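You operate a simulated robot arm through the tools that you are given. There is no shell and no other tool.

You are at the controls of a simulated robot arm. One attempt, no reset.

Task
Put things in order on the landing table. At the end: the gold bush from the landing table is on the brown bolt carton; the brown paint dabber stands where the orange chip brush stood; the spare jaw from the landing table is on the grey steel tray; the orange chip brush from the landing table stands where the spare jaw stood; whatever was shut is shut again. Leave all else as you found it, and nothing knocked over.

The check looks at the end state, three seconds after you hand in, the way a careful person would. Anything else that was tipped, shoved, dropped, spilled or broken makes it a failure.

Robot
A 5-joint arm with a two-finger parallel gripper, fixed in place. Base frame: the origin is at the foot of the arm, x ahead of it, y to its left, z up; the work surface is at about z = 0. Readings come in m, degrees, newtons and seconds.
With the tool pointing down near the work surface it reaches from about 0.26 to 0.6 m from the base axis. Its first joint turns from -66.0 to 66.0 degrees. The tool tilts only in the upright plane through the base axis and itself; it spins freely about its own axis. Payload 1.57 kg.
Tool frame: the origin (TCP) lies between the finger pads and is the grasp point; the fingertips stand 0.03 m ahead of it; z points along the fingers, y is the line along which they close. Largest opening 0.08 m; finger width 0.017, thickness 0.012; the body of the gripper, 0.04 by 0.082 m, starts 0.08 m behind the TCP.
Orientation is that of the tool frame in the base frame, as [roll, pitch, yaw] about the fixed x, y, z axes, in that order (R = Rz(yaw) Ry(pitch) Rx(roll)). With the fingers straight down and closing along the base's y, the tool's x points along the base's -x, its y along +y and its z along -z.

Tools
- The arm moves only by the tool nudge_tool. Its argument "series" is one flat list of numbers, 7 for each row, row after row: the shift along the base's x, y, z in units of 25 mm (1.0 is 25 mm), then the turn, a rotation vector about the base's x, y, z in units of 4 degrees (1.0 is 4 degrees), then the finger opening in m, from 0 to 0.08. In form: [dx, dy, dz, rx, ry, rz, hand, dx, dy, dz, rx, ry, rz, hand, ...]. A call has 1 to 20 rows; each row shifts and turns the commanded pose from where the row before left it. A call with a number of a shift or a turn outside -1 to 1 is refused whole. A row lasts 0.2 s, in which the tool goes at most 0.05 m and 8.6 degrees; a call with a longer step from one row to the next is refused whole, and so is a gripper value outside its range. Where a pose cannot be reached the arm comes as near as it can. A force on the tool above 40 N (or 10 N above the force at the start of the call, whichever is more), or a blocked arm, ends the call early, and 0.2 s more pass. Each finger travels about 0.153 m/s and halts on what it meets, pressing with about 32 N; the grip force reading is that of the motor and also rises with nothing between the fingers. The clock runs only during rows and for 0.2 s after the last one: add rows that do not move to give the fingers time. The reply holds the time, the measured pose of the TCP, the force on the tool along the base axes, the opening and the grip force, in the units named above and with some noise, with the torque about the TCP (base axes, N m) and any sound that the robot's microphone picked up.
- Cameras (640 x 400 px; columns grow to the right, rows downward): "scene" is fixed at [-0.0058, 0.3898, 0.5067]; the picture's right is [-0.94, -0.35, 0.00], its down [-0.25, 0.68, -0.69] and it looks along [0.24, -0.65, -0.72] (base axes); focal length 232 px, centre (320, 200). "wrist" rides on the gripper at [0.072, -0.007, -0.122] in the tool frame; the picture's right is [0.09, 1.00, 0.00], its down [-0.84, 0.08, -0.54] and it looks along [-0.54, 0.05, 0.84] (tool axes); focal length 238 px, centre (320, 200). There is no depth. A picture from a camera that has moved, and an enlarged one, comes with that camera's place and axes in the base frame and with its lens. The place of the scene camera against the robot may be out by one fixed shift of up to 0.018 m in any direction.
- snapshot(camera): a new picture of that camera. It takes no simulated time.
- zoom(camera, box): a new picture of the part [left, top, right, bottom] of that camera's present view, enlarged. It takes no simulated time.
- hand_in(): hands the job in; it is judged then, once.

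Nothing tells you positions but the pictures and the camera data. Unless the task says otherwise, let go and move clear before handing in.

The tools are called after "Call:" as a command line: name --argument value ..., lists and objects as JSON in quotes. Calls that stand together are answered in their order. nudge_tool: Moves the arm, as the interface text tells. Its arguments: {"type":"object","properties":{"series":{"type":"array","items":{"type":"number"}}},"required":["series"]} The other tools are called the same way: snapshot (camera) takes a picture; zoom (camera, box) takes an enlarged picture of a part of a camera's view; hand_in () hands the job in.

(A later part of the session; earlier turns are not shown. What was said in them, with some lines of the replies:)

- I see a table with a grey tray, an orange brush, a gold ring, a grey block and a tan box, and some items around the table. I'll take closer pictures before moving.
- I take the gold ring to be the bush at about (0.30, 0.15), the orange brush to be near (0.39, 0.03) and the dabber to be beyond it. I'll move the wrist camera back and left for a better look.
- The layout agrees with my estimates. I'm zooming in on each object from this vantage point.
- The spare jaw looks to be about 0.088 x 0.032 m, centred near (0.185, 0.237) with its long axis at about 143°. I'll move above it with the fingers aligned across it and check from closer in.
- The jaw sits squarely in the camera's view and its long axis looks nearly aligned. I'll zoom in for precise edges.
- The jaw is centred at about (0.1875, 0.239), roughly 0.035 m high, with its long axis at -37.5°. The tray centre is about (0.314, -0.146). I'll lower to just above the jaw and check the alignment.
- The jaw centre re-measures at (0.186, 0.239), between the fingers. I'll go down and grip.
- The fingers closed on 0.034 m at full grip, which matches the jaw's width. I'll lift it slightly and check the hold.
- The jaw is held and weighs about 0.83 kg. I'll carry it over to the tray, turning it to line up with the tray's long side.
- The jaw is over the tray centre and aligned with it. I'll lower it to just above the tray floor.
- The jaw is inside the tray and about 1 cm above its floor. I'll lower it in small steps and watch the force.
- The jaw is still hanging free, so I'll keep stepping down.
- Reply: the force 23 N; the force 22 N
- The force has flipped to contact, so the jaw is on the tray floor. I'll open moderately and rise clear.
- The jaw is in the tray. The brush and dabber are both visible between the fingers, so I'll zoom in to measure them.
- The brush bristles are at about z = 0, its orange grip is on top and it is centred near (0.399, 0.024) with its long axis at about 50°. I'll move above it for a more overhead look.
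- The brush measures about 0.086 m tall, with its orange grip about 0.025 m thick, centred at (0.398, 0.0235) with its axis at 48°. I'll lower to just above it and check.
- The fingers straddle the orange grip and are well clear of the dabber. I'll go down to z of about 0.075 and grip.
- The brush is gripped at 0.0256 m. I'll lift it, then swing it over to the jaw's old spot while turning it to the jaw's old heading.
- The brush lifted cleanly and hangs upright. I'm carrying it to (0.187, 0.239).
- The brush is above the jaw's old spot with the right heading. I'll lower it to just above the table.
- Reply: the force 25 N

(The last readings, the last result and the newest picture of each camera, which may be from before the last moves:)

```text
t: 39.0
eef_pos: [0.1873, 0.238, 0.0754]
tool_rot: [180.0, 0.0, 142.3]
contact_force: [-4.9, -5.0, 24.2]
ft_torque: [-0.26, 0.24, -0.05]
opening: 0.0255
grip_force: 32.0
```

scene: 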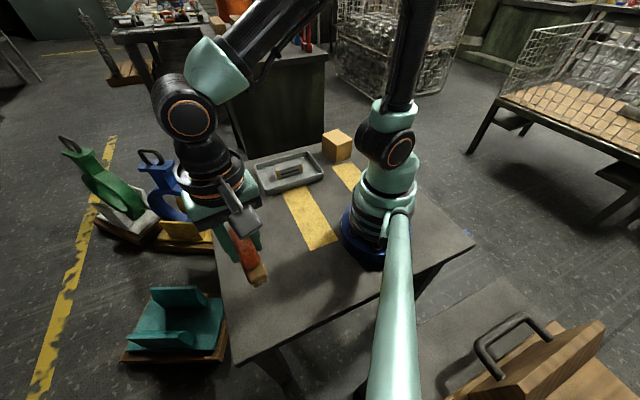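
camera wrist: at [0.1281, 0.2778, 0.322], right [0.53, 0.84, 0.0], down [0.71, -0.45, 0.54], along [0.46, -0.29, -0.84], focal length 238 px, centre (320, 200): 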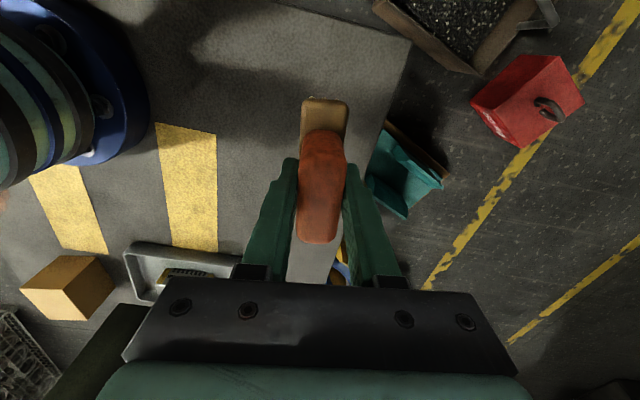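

The bristles are on the table. I'll back off slightly, release evenly and rise.

Call:
nudge_tool --series '[0, 0, 0.03, 0, 0, 0, 0.01, 0, 0, 0, 0, 0, 0, 0.03, 0, 0, 0, 0, 0, 0, 0.05, 0, 0, 0, 0, 0, 0, 0.07, 0, 0, 0, 0, 0, 0, 0.08, 0, 0, 0, 0, 0, 0, 0.08]'

Call:
nudge_tool --series '[0, 0, 0.4, 0, 0, 0, 0.08, 0, 0, 0.8, 0, 0, 0, 0.08, 0, 0, 1, 0, 0, 0, 0.08, 0, 0, 1, 0, 0, 0, 0.08, 0, 0, 1, 0, 0, 0, 0.08, 0, 0, 0.8, 0, 0, 0, 0.08, 0, 0, 0, 0, 0, 0, 0.08]'

Call:
snapshot --camera "wrist"

Call:
snapshot --camera "scene"

```text
t: 40.4
eef_pos: [0.1878, 0.2387, 0.0752]
tool_rot: [179.9, -0.1, 142.4]
contact_force: [-0.7, 0.4, -0.9]
ft_torque: [-0.01, 0.02, 0.01]
opening: 0.0799
grip_force: 0.1
```

```text
t: 42.0
eef_pos: [0.1868, 0.2389, 0.2016]
tool_rot: [-179.9, -0.1, 142.4]
contact_force: [-0.3, 0.2, -0.3]
ft_torque: [0.02, 0.04, -0.01]
opening: 0.0802
grip_force: 0.1
```

```text
taken
camera wrist: at [0.1277, 0.278, 0.3223], right [0.53, 0.85, 0.0], down [0.71, -0.45, 0.54], along [0.46, -0.29, -0.84], focal length 238 px, centre (320, 200)
```

wrist: 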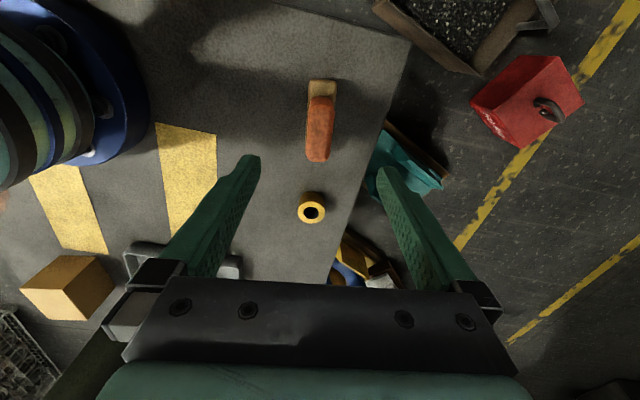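

```text
taken
```

scene: 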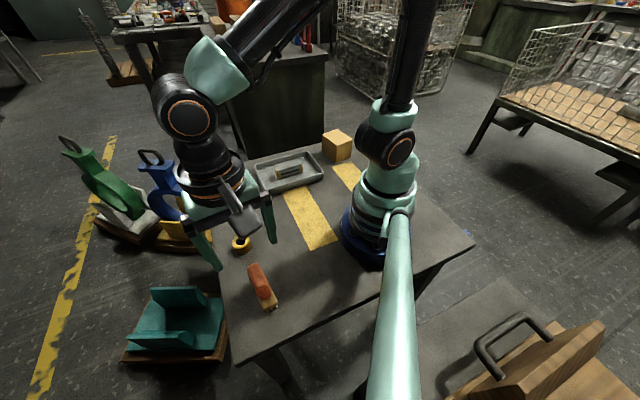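

The brush stands upright on the jaw's old spot. Next is the gold bush, re-measured at about (0.298, 0.153). I'll move above it.

Call:
nudge_tool --series '[0.89, -0.687, 0, 0, 0, 0, 0.08, 0.89, -0.687, 0, 0, 0, 0, 0.08, 0.89, -0.687, 0, 0, 0, 0, 0.08, 0.89, -0.687, 0, 0, 0, 0, 0.08, 0.89, -0.687, 0, 0, 0, 0, 0.08, 0, 0, -0.8, 0, 0, 0, 0.08, 0, 0, -0.8, 0, 0, 0, 0.08, 0, 0, -0.8, 0, 0, 0, 0.08, 0, 0, -0.8, 0, 0, 0, 0.08, 0, 0, -0.8, 0, 0, 0, 0.08, 0, 0, -0.8, 0, 0, 0, 0.08, 0, 0, 0, 0, 0, 0, 0.08]'

Call:
snapshot --camera "wrist"

Call:
snapshot --camera "scene"

```text
t: 44.6
eef_pos: [0.299, 0.1532, 0.0805]
tool_rot: [-179.9, 0.0, 142.3]
contact_force: [-0.5, 0.8, -0.4]
ft_torque: [0.01, 0.01, -0.03]
opening: 0.0799
grip_force: 0.0
```

```text
taken
camera wrist: at [0.2388, 0.192, 0.201], right [0.53, 0.85, 0.0], down [0.71, -0.45, 0.54], along [0.46, -0.29, -0.84], focal length 238 px, centre (320, 200)
```

wrist: 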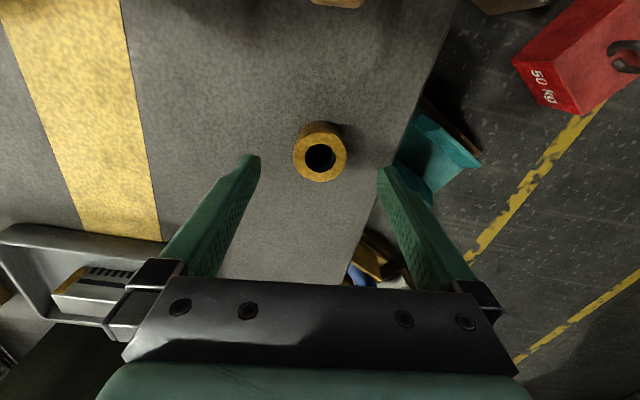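

```text
taken
```

scene: 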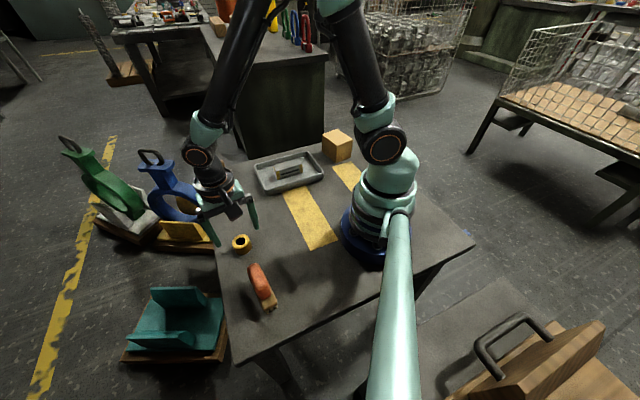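

The bush is centred between the fingers at (0.300, 0.1535). I'll go down and grip.

Call:
nudge_tool --series '[0.02, 0, -0.6, 0, 0, 0, 0.08, 0, 0, -0.6, 0, 0, 0, 0.08, 0, 0, -0.58, 0, 0, 0, 0.08, 0, 0, 0, 0, 0, 0, 0.08, 0, 0, 0, 0, 0, 0, 0.06, 0, 0, 0, 0, 0, 0, 0.045, 0, 0, 0, 0, 0, 0, 0.03, 0, 0, 0, 0, 0, 0, 0.03, 0, 0, 0, 0, 0, 0, 0.03]'

Call:
nudge_tool --series '[0, 0, 0.3, 0, 0, 0, 0.03, 0, 0, 0.7, 0, 0, 0, 0.03, 0, 0, 1, 0, 0, 0, 0.03, 0, 0, 1, 0, 0, 0, 0.03, 0, 0, 1, 0, 0, 0, 0.03, 0, 0, 1, 0, 0, 0, 0.03, 0, 0, 1, 0, 0, 0, 0.03, 0, 0, 1, 0, 0, 0, 0.03, 0, 0, 0, 0, 0, 0, 0.03]'

Call:
snapshot --camera "wrist"

Call:
snapshot --camera "scene"

```text
t: 46.6
eef_pos: [0.299, 0.1539, 0.0355]
tool_rot: [180.0, -0.1, 142.4]
contact_force: [0.5, -0.1, -0.8]
ft_torque: [0.01, 0.0, -0.02]
opening: 0.0408
grip_force: 31.9
```

```text
t: 48.6
eef_pos: [0.2993, 0.1533, 0.2103]
tool_rot: [180.0, 0.0, 142.5]
contact_force: [-1.4, 0.3, -2.6]
ft_torque: [-0.02, 0.04, -0.01]
opening: 0.0408
grip_force: 32.0
```

```text
taken
camera wrist: at [0.2391, 0.1918, 0.3314], right [0.53, 0.85, 0.0], down [0.71, -0.45, 0.54], along [0.46, -0.29, -0.84], focal length 238 px, centre (320, 200)
```

wrist: 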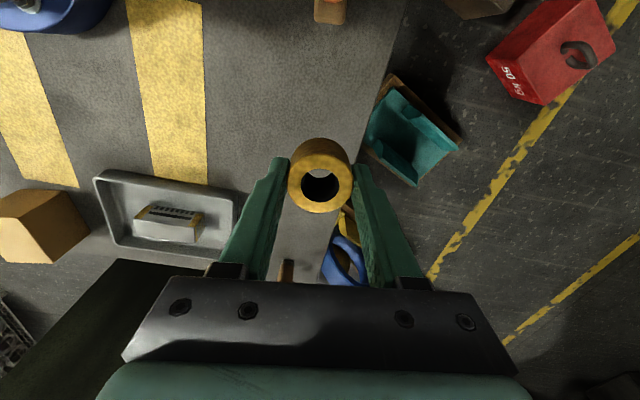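

```text
taken
```

scene: 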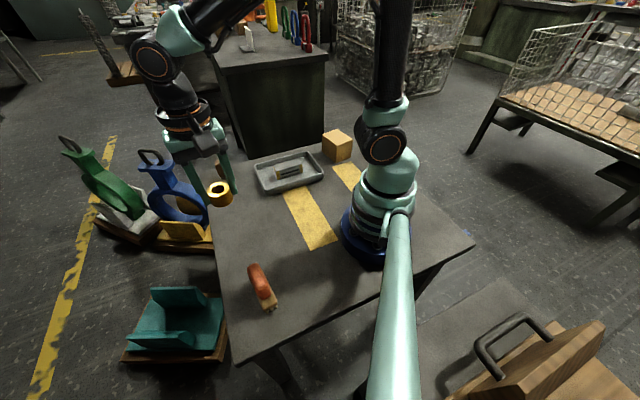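

The bush is gripped and raised. The carton top looks to be at about (0.20, -0.32), z of about 0.07. I'll carry the bush there at height for a closer measurement.

Call:
nudge_tool --series '[0.138, -0.902, 0.1, 0, 0, 0, 0.03, 0.138, -0.902, 0.1, 0, 0, 0, 0.03, 0.138, -0.902, 0.1, 0, 0, 0, 0.03, 0.138, -0.902, 0.1, 0, 0, 0, 0.03, 0.138, -0.902, 0.1, 0, 0, 0, 0.03, 0.138, -0.902, 0.1, 0, 0, 0, 0.03, 0.138, -0.902, 0.1, 0, 0, 0, 0.03, 0.138, -0.902, 0.1, 0, 0, 0, 0.03, 0.138, -0.902, 0.1, 0, 0, 0, 0.03, 0, 0, 0, 0, 0, 0, 0.03]'

Call:
nudge_tool --series '[-0.433, -0.907, 0, 0, 0, 0, 0.03, -0.433, -0.907, 0, 0, 0, 0, 0.03, -0.433, -0.907, 0, 0, 0, 0, 0.03, -0.433, -0.907, 0, 0, 0, 0, 0.03, -0.433, -0.907, 0, 0, 0, 0, 0.03, -0.433, -0.907, 0, 0, 0, 0, 0.03, -0.433, -0.907, 0, 0, 0, 0, 0.03, -0.433, -0.907, 0, 0, 0, 0, 0.03, -0.433, -0.907, 0, 0, 0, 0, 0.03, -0.433, -0.907, 0, 0, 0, 0, 0.03, -0.433, -0.907, 0, 0, 0, 0, 0.03, -0.433, -0.907, 0, 0, 0, 0, 0.03, 0, 0, 0, 0, 0, 0, 0.03]'

Call:
snapshot --camera "wrist"

Call:
snapshot --camera "scene"

```text
t: 50.8
eef_pos: [0.3325, -0.0509, 0.233]
tool_rot: [-179.9, 0.0, 142.4]
contact_force: [-0.3, 0.2, -2.3]
ft_torque: [0.02, -0.01, 0.0]
opening: 0.0408
grip_force: 32.2
```

```text
t: 53.6
eef_pos: [0.2021, -0.3231, 0.2333]
tool_rot: [-180.0, 0.0, 142.4]
contact_force: [0.6, -0.9, -2.2]
ft_torque: [0.01, -0.02, -0.03]
opening: 0.0406
grip_force: 32.1
```

```text
taken
camera wrist: at [0.1416, -0.2842, 0.3542], right [0.53, 0.85, 0.0], down [0.71, -0.45, 0.54], along [0.46, -0.29, -0.84], focal length 238 px, centre (320, 200)
```

wrist: 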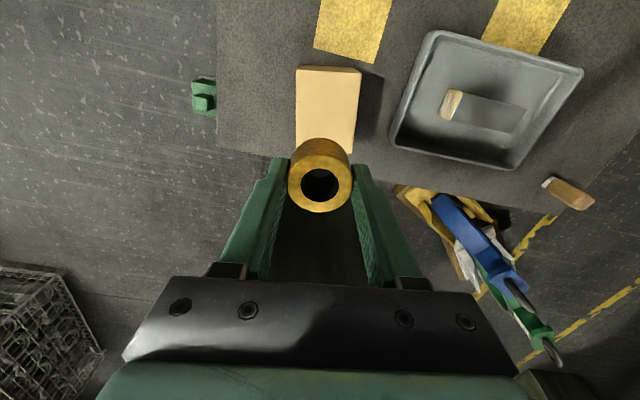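

```text
taken
```

scene: 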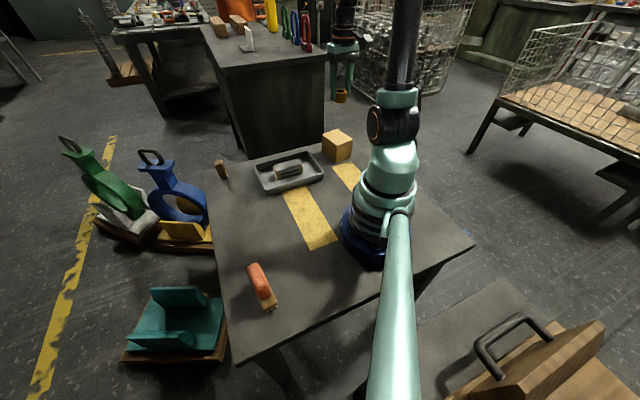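

The carton sits in view just beyond the bush. I'll zoom in to fix its near edge.

Call:
zoom --camera "wrist" --box '[260, 50, 400, 170]'

Call:
zoom --camera "scene" --box '[300, 50, 400, 170]'

```text
3.33 times, centred on (330, 110) of wrist
camera zoom: at [0.1416, -0.2842, 0.3542], right [0.53, 0.85, 0.0], down [0.71, -0.45, 0.54], along [0.46, -0.29, -0.84], focal length 794 px, centre (287, 500)
```

zoom: 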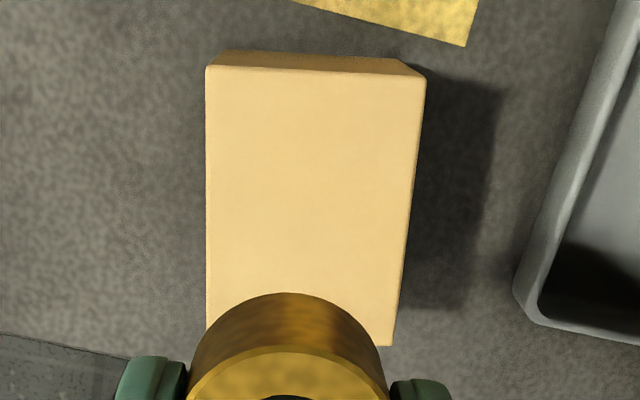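

```text
3.33 times, centred on (350, 110) of scene
camera zoom: at [-0.0057, 0.3898, 0.5067], right [-0.94, -0.35, 0.0], down [-0.25, 0.68, -0.69], along [0.24, -0.65, -0.72], focal length 772 px, centre (220, 500)
```

zoom: 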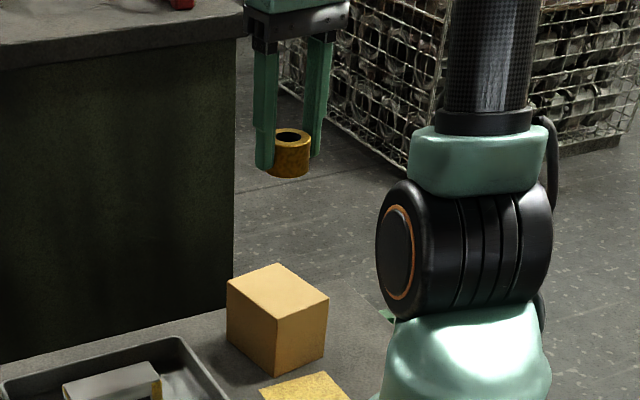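

The carton top is centred at about (0.2025, -0.3145), z of about 0.07. I'll lower the bush to about 1 cm above it.

Call:
nudge_tool --series '[0, 0.17, -0.3, 0, 0, 0, 0.03, 0, 0.17, -0.8, 0, 0, 0, 0.03, 0, 0, -0.8, 0, 0, 0, 0.03, 0, 0, -0.8, 0, 0, 0, 0.03, 0, 0, -0.8, 0, 0, 0, 0.03, 0, 0, -0.8, 0, 0, 0, 0.03, 0, 0, -0.2, 0, 0, 0, 0.03, 0, 0, 0, 0, 0, 0, 0.03]'

Call:
snapshot --camera "wrist"

Call:
zoom --camera "scene" --box '[290, 80, 390, 170]'

```text
t: 55.4
eef_pos: [0.201, -0.3144, 0.1214]
tool_rot: [-179.9, 0.0, 142.4]
contact_force: [0.4, 0.6, -2.8]
ft_torque: [-0.04, 0.05, 0.01]
opening: 0.0404
grip_force: 32.2
```

```text
taken
camera wrist: at [0.1411, -0.2762, 0.2415], right [0.53, 0.85, 0.0], down [0.71, -0.45, 0.54], along [0.46, -0.29, -0.84], focal length 238 px, centre (320, 200)
```

wrist: 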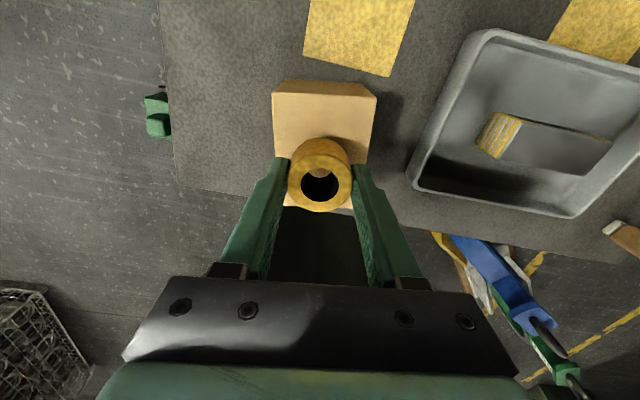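

```text
4.44 times, centred on (340, 125) of scene
camera zoom: at [-0.0057, 0.3898, 0.5067], right [-0.94, -0.35, 0.0], down [-0.25, 0.68, -0.69], along [0.24, -0.65, -0.72], focal length 1029 px, centre (231, 533)
```

zoom: 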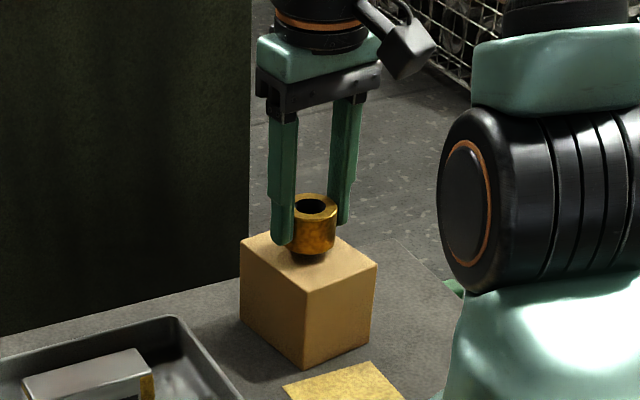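

The bush is centred over the carton and I'm lowering it in small steps until it touches.

Call:
nudge_tool --series '[0.04, 0, -0.12, 0, 0, 0, 0.03, 0, 0, -0.12, 0, 0, 0, 0.03, 0, 0, 0, 0, 0, 0, 0.03]'

Call:
nudge_tool --series '[0, 0, -0.08, 0, 0, 0, 0.03, 0, 0, 0, 0, 0, 0, 0.03]'

Call:
nudge_tool --series '[0, 0, -0.06, 0, 0, 0, 0.03, 0, 0, 0, 0, 0, 0, 0.03]'

```text
t: 56.2
eef_pos: [0.2016, -0.3143, 0.1139]
tool_rot: [179.9, 0.0, 142.4]
contact_force: [-0.3, 0.4, -1.8]
ft_torque: [-0.02, 0.0, -0.02]
opening: 0.0405
grip_force: 31.9
```

```text
t: 56.8
eef_pos: [0.2029, -0.3143, 0.1124]
tool_rot: [-180.0, -0.1, 142.3]
contact_force: [0.5, 0.3, -0.5]
ft_torque: [0.02, 0.0, 0.02]
opening: 0.0403
grip_force: 31.8
```

```text
t: 57.4
eef_pos: [0.2037, -0.3165, 0.112]
tool_rot: [180.0, 0.1, 142.5]
contact_force: [0.5, 5.0, 18.0]
ft_torque: [0.42, -0.09, -0.09]
opening: 0.0401
grip_force: 32.3
```

The bush has touched the carton's top at z of about 0.0765. I'll ease off, open and rise straight up.

Call:
nudge_tool --series '[0, 0, 0.04, 0, 0, 0, 0.03, 0, 0, 0, 0, 0, 0, 0.045, 0, 0, 0, 0, 0, 0, 0.06, 0, 0, 0, 0, 0, 0, 0.075, 0, 0, 0, 0, 0, 0, 0.075]'

Call:
nudge_tool --series '[0, 0, 0.4, 0, 0, 0, 0.075, 0, 0, 0.8, 0, 0, 0, 0.075, 0, 0, 1, 0, 0, 0, 0.08, 0, 0, 1, 0, 0, 0, 0.08, 0, 0, 1, 0, 0, 0, 0.08, 0, 0, 0.6, 0, 0, 0, 0.08, 0, 0, 0, 0, 0, 0, 0.08]'

Call:
snapshot --camera "wrist"

Call:
zoom --camera "scene" --box '[200, 60, 390, 215]'

```text
t: 58.6
eef_pos: [0.2018, -0.3154, 0.1112]
tool_rot: [-179.9, -0.1, 142.4]
contact_force: [-0.5, 0.0, 0.5]
ft_torque: [-0.03, -0.05, -0.01]
opening: 0.0754
grip_force: 0.1
```

```text
t: 60.2
eef_pos: [0.2032, -0.3142, 0.2323]
tool_rot: [180.0, -0.1, 142.4]
contact_force: [-0.6, 0.1, 0.1]
ft_torque: [-0.02, 0.0, 0.04]
opening: 0.0803
grip_force: 0.1
```

```text
taken
camera wrist: at [0.1426, -0.2754, 0.3542], right [0.53, 0.85, 0.0], down [0.71, -0.45, 0.54], along [0.46, -0.29, -0.84], focal length 238 px, centre (320, 200)
```

wrist: 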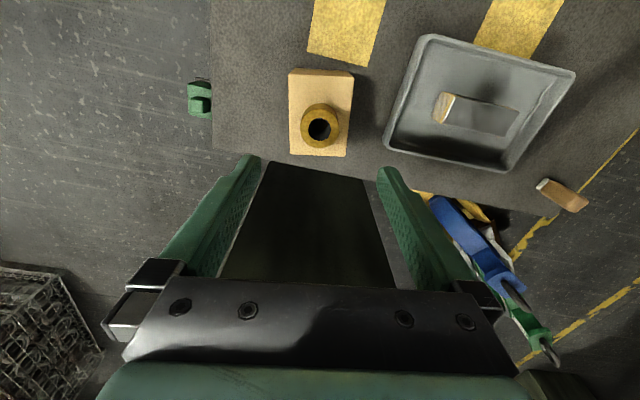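

```text
2.58 times, centred on (295, 138) of scene
camera zoom: at [-0.0058, 0.3898, 0.5067], right [-0.94, -0.35, 0.0], down [-0.25, 0.68, -0.69], along [0.24, -0.65, -0.72], focal length 598 px, centre (384, 361)
```

zoom: 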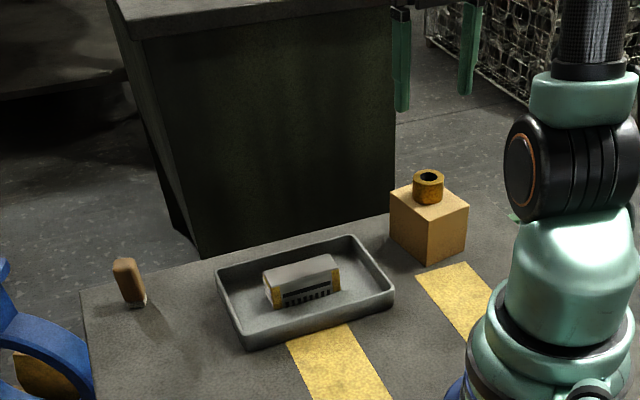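

The bush rests centrally on the carton. Last is the dabber near (0.51, -0.06), so I'll take a zoom of it before moving over.

Call:
zoom --camera "wrist" --box '[520, 160, 610, 230]'

Call:
zoom --camera "scene" --box '[195, 145, 265, 215]'

```text
5.71 times, centred on (565, 195) of wrist
camera zoom: at [0.1426, -0.2754, 0.3542], right [0.53, 0.85, 0.0], down [0.71, -0.45, 0.54], along [0.46, -0.29, -0.84], focal length 1362 px, centre (-1080, 229)
```

zoom: 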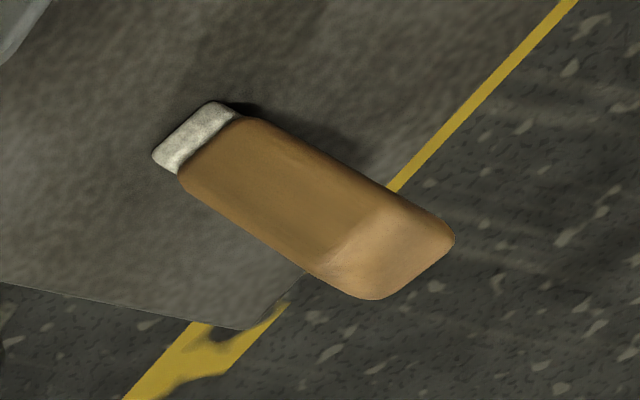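

```text
5.71 times, centred on (230, 180) of scene
camera zoom: at [-0.0058, 0.3898, 0.5067], right [-0.94, -0.35, 0.0], down [-0.25, 0.68, -0.69], along [0.24, -0.65, -0.72], focal length 1323 px, centre (834, 314)
```

zoom: 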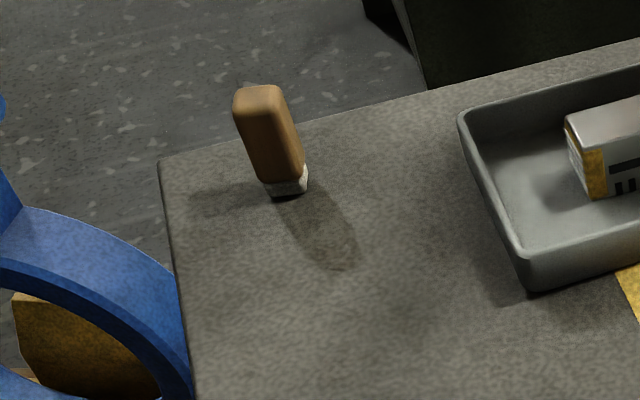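

The dabber is a small upright block, roughly 0.02 m square and 0.07 m tall, on a pale pad. I'll move above it.

Call:
nudge_tool --series '[0.877, 0.726, 0, 0, 0, 0, 0.08, 0.877, 0.726, 0, 0, 0, 0, 0.08, 0.877, 0.726, 0, 0, 0, 0, 0.08, 0.877, 0.726, 0, 0, 0, 0, 0.08, 0.877, 0.726, 0, 0, 0, 0, 0.08, 0.877, 0.726, 0, 0, 0, 0, 0.08, 0.877, 0.726, 0, 0, 0, 0, 0.08, 0.877, 0.726, 0, 0, 0, 0, 0.08, 0.877, 0.726, 0, 0, 0, 0, 0.08, 0.877, 0.726, 0, 0, 0, 0, 0.08, 0.877, 0.726, 0, 0, 0, 0, 0.08, 0.877, 0.726, 0, 0, 0, 0, 0.08, 0.877, 0.726, 0, 0, 0, 0, 0.08, 0.877, 0.726, 0, 0, 0, 0, 0.08, 0, 0, -0.6, 0, 0, 0, 0.08, 0, 0, -0.6, 0, 0, 0, 0.08, 0, 0, 0, 0, 0, 0, 0.08]'

Call:
snapshot --camera "wrist"

Call:
zoom --camera "wrist" --box '[250, 60, 390, 180]'

Call:
snapshot --camera "scene"

```text
t: 63.8
eef_pos: [0.5086, -0.0619, 0.2014]
tool_rot: [-180.0, 0.1, 142.4]
contact_force: [-0.2, -0.1, 0.2]
ft_torque: [0.01, -0.01, 0.0]
opening: 0.0798
grip_force: 0.1
```

```text
taken
camera wrist: at [0.4493, -0.0223, 0.3228], right [0.53, 0.85, 0.0], down [0.71, -0.45, 0.54], along [0.46, -0.29, -0.84], focal length 238 px, centre (320, 200)
```

wrist: 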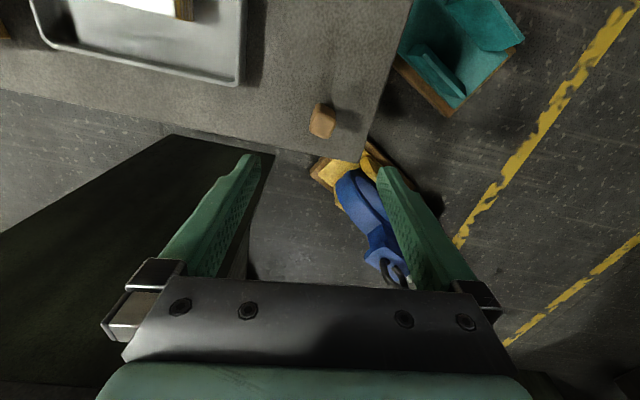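

```text
3.33 times, centred on (320, 120) of wrist
camera zoom: at [0.4493, -0.0223, 0.3228], right [0.53, 0.85, 0.0], down [0.71, -0.45, 0.54], along [0.46, -0.29, -0.84], focal length 794 px, centre (320, 467)
```

zoom: 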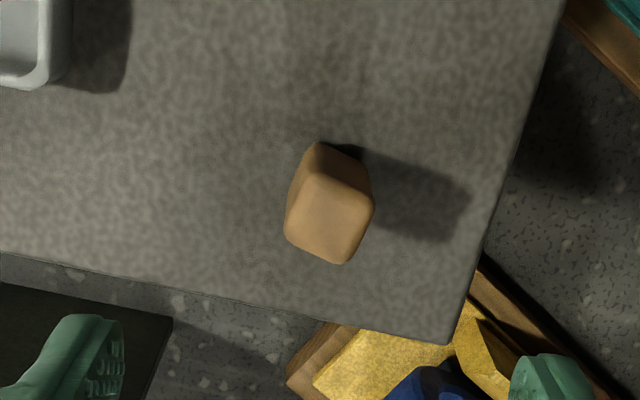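

```text
taken
```

scene: 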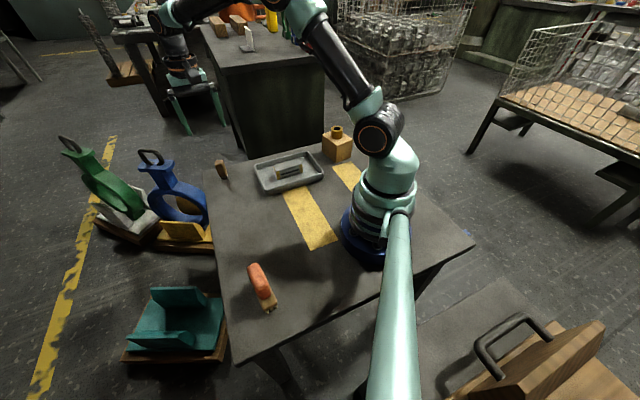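

The dabber's top is centred near (0.511, -0.059) with its faces at about 35° and -55°. I'll turn the fingers to match and lower to just above it.

Call:
nudge_tool --series '[0.1, 0.12, -0.3, 0, 0, -0.87, 0.08, 0, 0, -0.7, 0, 0, -0.87, 0.08, 0, 0, -0.8, 0, 0, -0.87, 0.08, 0, 0, -0.8, 0, 0, -0.87, 0.08, 0, 0, -0.8, 0, 0, -0.87, 0.08, 0, 0, 0, 0, 0, 0, 0.08]'

Call:
snapshot --camera "wrist"

Call:
zoom --camera "wrist" --box '[240, 80, 400, 220]'

Call:
zoom --camera "scene" --box '[160, 80, 290, 215]'

```text
t: 65.2
eef_pos: [0.5116, -0.0576, 0.1179]
tool_rot: [180.0, 0.0, 124.9]
contact_force: [0.5, -0.8, 0.4]
ft_torque: [0.0, -0.01, 0.02]
opening: 0.08
grip_force: 0.0
```

```text
taken
camera wrist: at [0.4665, -0.0025, 0.2379], right [0.76, 0.65, 0.0], down [0.54, -0.64, 0.54], along [0.35, -0.41, -0.84], focal length 238 px, centre (320, 200)
```

wrist: 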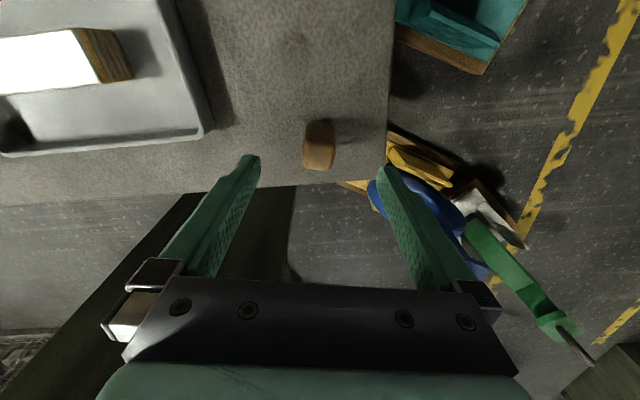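

```text
2.86 times, centred on (320, 150) of wrist
camera zoom: at [0.4665, -0.0025, 0.2379], right [0.76, 0.65, 0.0], down [0.54, -0.64, 0.54], along [0.35, -0.41, -0.84], focal length 681 px, centre (320, 343)
```

zoom: 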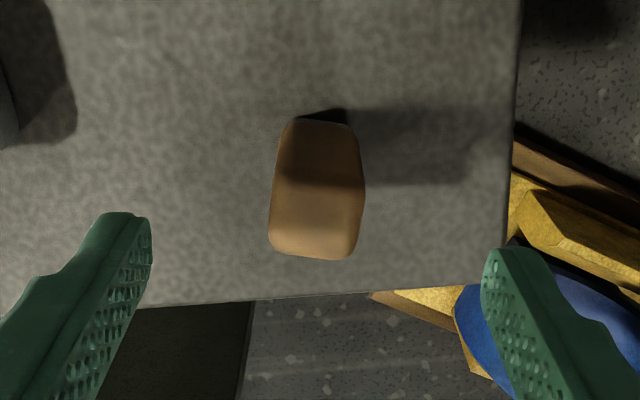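

```text
2.96 times, centred on (225, 148) of scene
camera zoom: at [-0.0058, 0.3898, 0.5067], right [-0.94, -0.35, 0.0], down [-0.25, 0.68, -0.69], along [0.24, -0.65, -0.72], focal length 686 px, centre (602, 356)
```

zoom: 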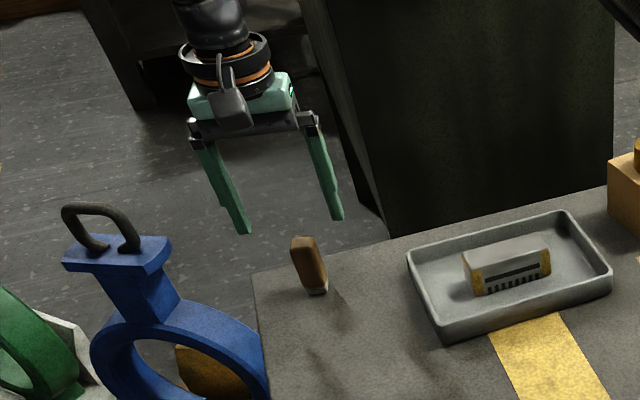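

The dabber is centred between the fingers, apart from a couple of degrees of rotation, which I'll correct. Then I'll go down to z of about 0.055 and grip gently in stages.

Call:
nudge_tool --series '[0, 0, -0.63, 0, 0, -0.5, 0.08, 0, 0, -0.63, 0, 0, 0, 0.08, 0, 0, -0.63, 0, 0, 0, 0.08, 0, 0, -0.6, 0, 0, 0, 0.08, 0, 0, 0, 0, 0, 0, 0.08]'

Call:
snapshot --camera "wrist"

Call:
zoom --camera "scene" --box '[160, 80, 290, 215]'

```text
t: 66.4
eef_pos: [0.5124, -0.0579, 0.0538]
tool_rot: [-180.0, 0.0, 123.0]
contact_force: [-0.3, -0.5, -0.4]
ft_torque: [0.03, -0.03, -0.01]
opening: 0.0802
grip_force: 0.1
```

```text
taken
camera wrist: at [0.4681, -0.0008, 0.1751], right [0.78, 0.62, 0.0], down [0.52, -0.66, 0.54], along [0.34, -0.43, -0.84], focal length 238 px, centre (320, 200)
```

wrist: 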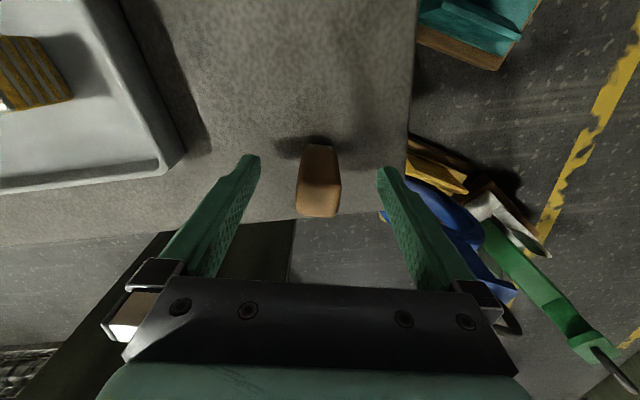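

```text
2.96 times, centred on (225, 148) of scene
camera zoom: at [-0.0058, 0.3898, 0.5067], right [-0.94, -0.35, 0.0], down [-0.25, 0.68, -0.69], along [0.24, -0.65, -0.72], focal length 686 px, centre (602, 356)
```

zoom: 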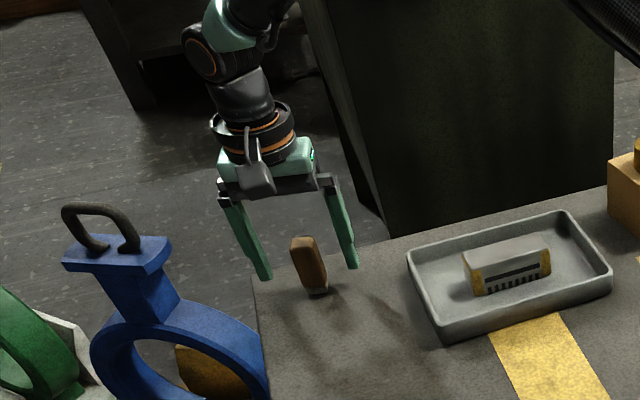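

The dabber stands squarely between the fingers. I'm closing on it now.

Call:
nudge_tool --series '[-0.05, 0.07, 0, 0, 0, 0, 0.08, 0, 0, 0, 0, 0, 0, 0.06, 0, 0, 0, 0, 0, 0, 0.045, 0, 0, 0, 0, 0, 0, 0.03, 0, 0, 0, 0, 0, 0, 0.01, 0, 0, 0, 0, 0, 0, 0.01, 0, 0, 0, 0, 0, 0, 0.01]'

Call:
snapshot --camera "wrist"

Call:
zoom --camera "scene" --box '[160, 80, 290, 215]'

```text
t: 68.0
eef_pos: [0.5106, -0.0567, 0.0548]
tool_rot: [180.0, 0.1, 123.0]
contact_force: [-0.1, 0.0, -0.2]
ft_torque: [0.02, 0.0, -0.02]
opening: 0.0254
grip_force: 32.3
```

```text
taken
camera wrist: at [0.4669, 0.0008, 0.1753], right [0.78, 0.62, 0.0], down [0.52, -0.66, 0.54], along [0.34, -0.43, -0.84], focal length 238 px, centre (320, 200)
```

wrist: 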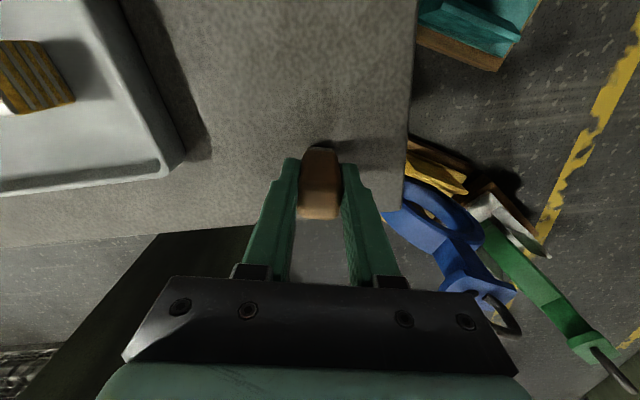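

```text
2.96 times, centred on (225, 148) of scene
camera zoom: at [-0.0058, 0.3898, 0.5067], right [-0.94, -0.35, 0.0], down [-0.25, 0.68, -0.69], along [0.24, -0.65, -0.72], focal length 686 px, centre (602, 356)
```

zoom: 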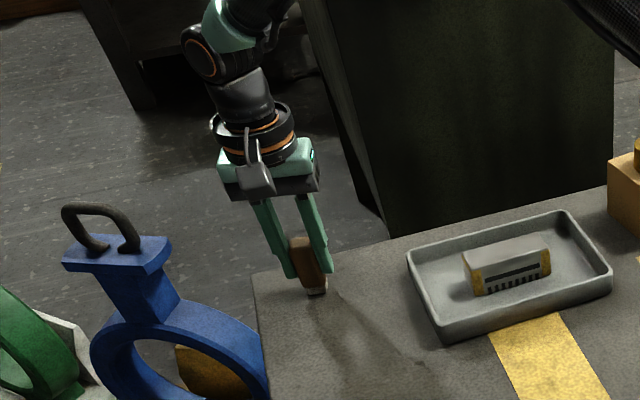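

The dabber is gripped at 0.0254 m. I'll lift it, shift it to the brush's old spot at (0.398, 0.0235) and lower it to near the table.

Call:
nudge_tool --series '[0, 0, 0.3, 0, 0, 0, 0.01, 0, 0, 0.8, 0, 0, 0, 0.01, 0, 0, 1, 0, 0, 0, 0.01, 0, 0, 1, 0, 0, 0, 0.01, -0.75, 0.535, 0, 0, 0, 0, 0.01, -0.75, 0.535, 0, 0, 0, 0, 0.01, -0.75, 0.535, 0, 0, 0, 0, 0.01, -0.75, 0.535, 0, 0, 0, 0, 0.01, -0.75, 0.535, 0, 0, 0, 0, 0.01, -0.75, 0.535, 0, 0, 0, 0, 0.01, 0, 0, 0, 0, 0, 0, 0.01]'

Call:
snapshot --camera "wrist"

Call:
snapshot --camera "scene"

```text
t: 70.4
eef_pos: [0.3983, 0.0236, 0.1323]
tool_rot: [179.9, 0.0, 123.0]
contact_force: [0.0, -0.1, -0.1]
ft_torque: [-0.01, -0.02, 0.03]
opening: 0.0255
grip_force: 32.1
```

```text
taken
camera wrist: at [0.3535, 0.0804, 0.2531], right [0.78, 0.62, 0.0], down [0.52, -0.66, 0.54], along [0.34, -0.43, -0.84], focal length 238 px, centre (320, 200)
```

wrist: 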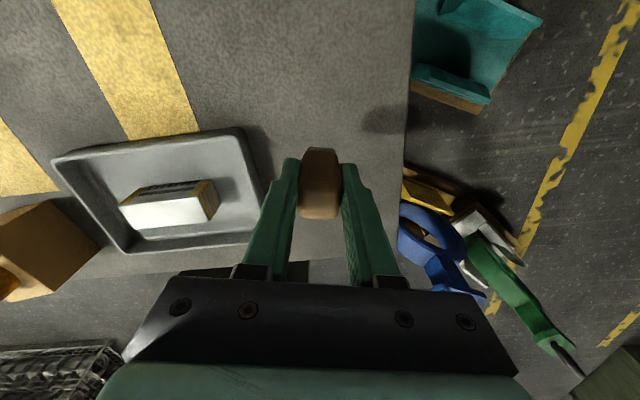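

```text
taken
```

scene: 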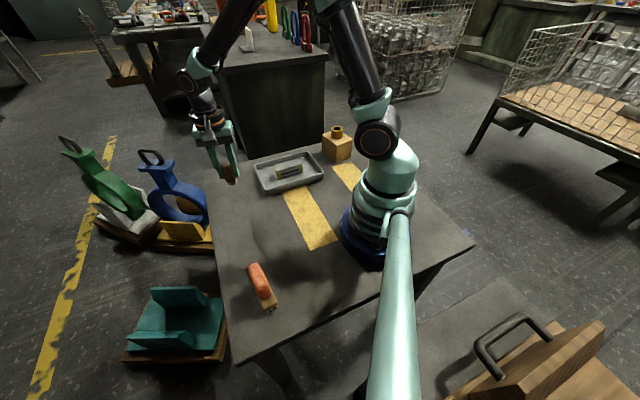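

The dabber is held over the brush's old spot. I'll lower it.

Call:
nudge_tool --series '[0, 0, -0.7, 0, 0, 0, 0.01, 0, 0, -0.7, 0, 0, 0, 0.01, 0, 0, -0.7, 0, 0, 0, 0.01, 0, 0, -0.6, 0, 0, 0, 0.01, 0, 0, -0.12, 0, 0, 0, 0.01, 0, 0, 0, 0, 0, 0, 0.01]'

Call:
nudge_tool --series '[0, 0, -0.08, 0, 0, 0, 0.01, 0, 0, -0.06, 0, 0, 0, 0.01, 0, 0, 0, 0, 0, 0, 0.01]'

Call:
nudge_tool --series '[0, 0, -0.04, 0, 0, 0, 0.01, 0, 0, 0, 0, 0, 0, 0.01]'

```text
t: 71.8
eef_pos: [0.3974, 0.0237, 0.0611]
tool_rot: [180.0, -0.1, 123.0]
contact_force: [0.0, -0.1, -0.5]
ft_torque: [0.0, 0.02, 0.0]
opening: 0.025
grip_force: 32.3
```

```text
t: 72.6
eef_pos: [0.3986, 0.0234, 0.0592]
tool_rot: [-180.0, 0.0, 123.0]
contact_force: [-0.1, -0.3, -0.9]
ft_torque: [-0.01, -0.02, 0.02]
opening: 0.0253
grip_force: 32.3
```

```text
t: 73.2
eef_pos: [0.3983, 0.024, 0.0572]
tool_rot: [-180.0, 0.0, 123.0]
contact_force: [-0.1, -0.5, -0.6]
ft_torque: [-0.01, -0.04, -0.08]
opening: 0.0252
grip_force: 32.2
```

Call:
nudge_tool --series '[0, 0, -0.04, 0, 0, 0, 0.01, 0, 0, 0, 0, 0, 0, 0.01]'

Call:
nudge_tool --series '[0, 0, -0.04, 0, 0, 0, 0.01, 0, 0, 0, 0, 0, 0, 0.01]'

```text
t: 73.8
eef_pos: [0.3971, 0.0242, 0.0559]
tool_rot: [180.0, 0.0, 123.0]
contact_force: [0.7, 0.4, -1.0]
ft_torque: [-0.01, -0.02, 0.0]
opening: 0.0251
grip_force: 32.0
```

```text
t: 74.4
eef_pos: [0.3984, 0.0244, 0.0539]
tool_rot: [180.0, 0.0, 123.1]
contact_force: [0.1, 1.2, -0.8]
ft_torque: [-0.02, -0.01, 0.02]
opening: 0.0252
grip_force: 32.3
```

Call:
nudge_tool --series '[0, 0, -0.03, 0, 0, 0, 0.01, 0, 0, 0, 0, 0, 0, 0.01]'

Call:
zoom --camera "scene" --box '[200, 130, 280, 215]'

```text
t: 75.0
eef_pos: [0.3976, 0.0242, 0.0544]
tool_rot: [-180.0, 0.0, 123.0]
contact_force: [0.1, 0.0, 0.4]
ft_torque: [0.03, 0.05, 0.02]
opening: 0.0249
grip_force: 32.5
```

```text
4.71 times, centred on (240, 172) of scene
camera zoom: at [-0.0058, 0.3898, 0.5067], right [-0.94, -0.35, 0.0], down [-0.25, 0.68, -0.69], along [0.24, -0.65, -0.72], focal length 1090 px, centre (696, 329)
```

zoom: 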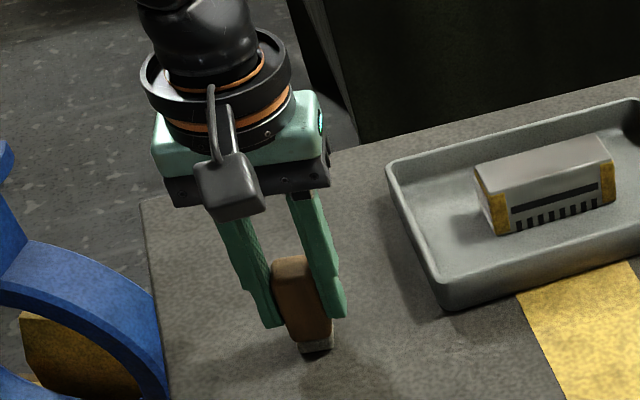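

The force is just turning positive, so I'll take one more tiny step to seat it.

Call:
nudge_tool --series '[0, 0, -0.03, 0, 0, 0, 0.01, 0, 0, 0, 0, 0, 0, 0.01]'

```text
t: 75.6
eef_pos: [0.3987, 0.0242, 0.0543]
tool_rot: [-180.0, 0.0, 123.1]
contact_force: [-7.4, 0.4, 20.0]
ft_torque: [0.04, 0.33, -0.01]
opening: 0.0253
grip_force: 31.9
```

The dabber is firmly on the table. I'll ease off, open and rise.

Call:
nudge_tool --series '[0, 0, 0.03, 0, 0, 0, 0.01, 0, 0, 0, 0, 0, 0, 0.028, 0, 0, 0, 0, 0, 0, 0.045, 0, 0, 0, 0, 0, 0, 0.065, 0, 0, 0, 0, 0, 0, 0.08, 0, 0, 0, 0, 0, 0, 0.08]'

Call:
nudge_tool --series '[0, 0, 0.4, 0, 0, 0, 0.08, 0, 0, 0.8, 0, 0, 0, 0.08, 0, 0, 1, 0, 0, 0, 0.08, 0, 0, 1, 0, 0, 0, 0.08, 0, 0, 1, 0, 0, 0, 0.08, 0, 0, 1, 0, 0, 0, 0.08, 0, 0, 1, 0, 0, 0, 0.08, 0, 0, 0, 0, 0, 0, 0.08]'

Call:
snapshot --camera "wrist"

Call:
snapshot --camera "scene"

```text
t: 77.0
eef_pos: [0.3979, 0.0251, 0.0544]
tool_rot: [-180.0, 0.0, 123.1]
contact_force: [0.4, -0.2, 0.1]
ft_torque: [-0.01, 0.0, 0.03]
opening: 0.0801
grip_force: 0.1
```

```text
t: 78.8
eef_pos: [0.3985, 0.0237, 0.2124]
tool_rot: [-180.0, 0.0, 123.1]
contact_force: [-0.9, 0.4, -0.1]
ft_torque: [-0.02, 0.06, -0.01]
opening: 0.08
grip_force: 0.1
```

```text
taken
camera wrist: at [0.3539, 0.0812, 0.3319], right [0.78, 0.62, 0.0], down [0.52, -0.66, 0.54], along [0.34, -0.43, -0.84], focal length 238 px, centre (320, 200)
```

wrist: 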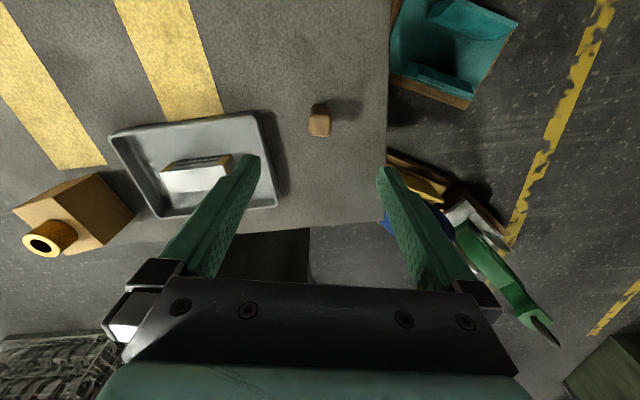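

```text
taken
```

scene: 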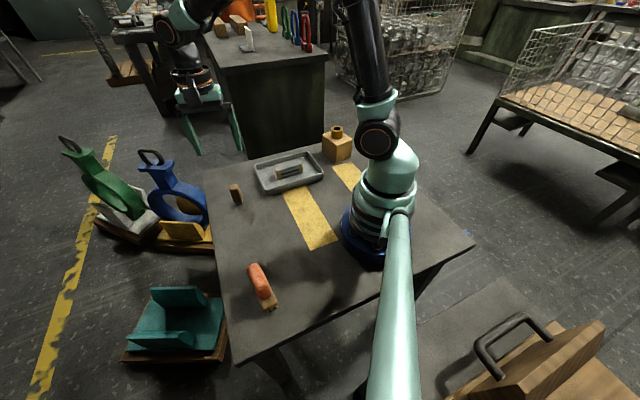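

All four objects appear to be placed. I'll check each one closely before handing in.

Call:
zoom --camera "scene" --box '[200, 110, 380, 230]'

Call:
zoom --camera "scene" --box '[200, 210, 380, 330]'

Call:
zoom --camera "wrist" --box '[0, 70, 360, 270]'

```text
3.33 times, centred on (290, 170) of scene
camera zoom: at [-0.0058, 0.3898, 0.5067], right [-0.94, -0.35, 0.0], down [-0.25, 0.68, -0.69], along [0.24, -0.65, -0.72], focal length 772 px, centre (420, 300)
```

zoom: 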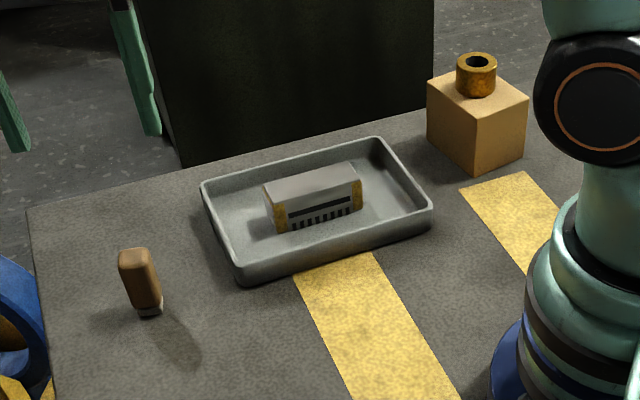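

```text
3.33 times, centred on (290, 270) of scene
camera zoom: at [-0.0058, 0.3898, 0.5067], right [-0.94, -0.35, 0.0], down [-0.25, 0.68, -0.69], along [0.24, -0.65, -0.72], focal length 772 px, centre (420, -33)
```

zoom: 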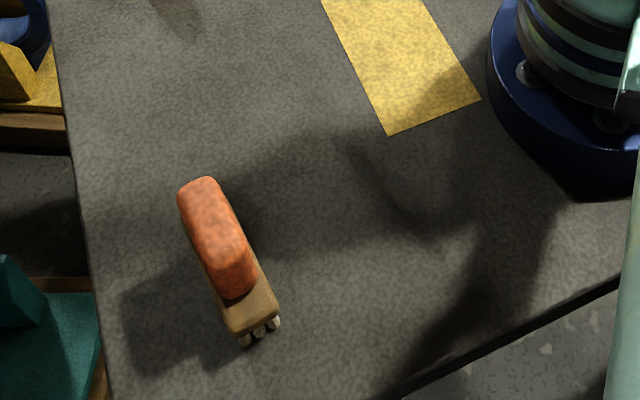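

```text
1.78 times, centred on (180, 170) of wrist
camera zoom: at [0.3539, 0.0812, 0.3319], right [0.78, 0.62, 0.0], down [0.52, -0.66, 0.54], along [0.34, -0.43, -0.84], focal length 424 px, centre (569, 253)
```

zoom: 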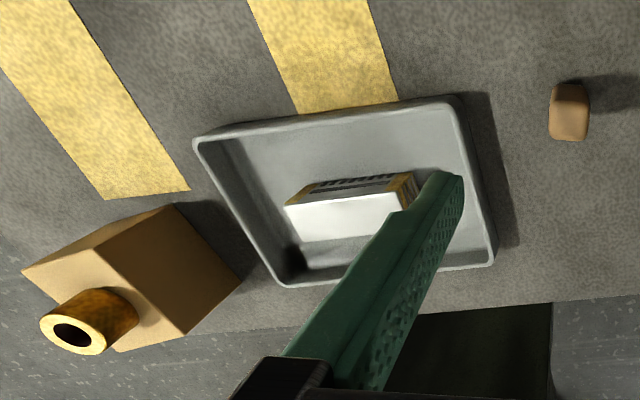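

The bush is on the carton, the jaw lies in the tray, the brush stands on the jaw's spot and the dabber stands on the brush's spot. The tray and carton haven't moved, nothing was opened and the gripper is clear, so I'm handing in.

Call:
hand_in

```text
The job is handed in.
```

All four things are where you asked, and I've handed the job in; I don't have the check's result.

- **Gold bush:** it sits centred on top of the brown bolt carton.
- **Spare jaw:** it lies flat in the middle of the grey steel tray.
- **Orange chip brush:** it stands upright on its bristles at the jaw's old spot, turned to the jaw's old direction.
- **Brown paint dabber:** it stands upright at the brush's old spot.

In the last pictures the tray and carton had not moved and nothing was tipped. I opened nothing, so there was nothing to shut again. The gripper is empty and raised clear of the table.
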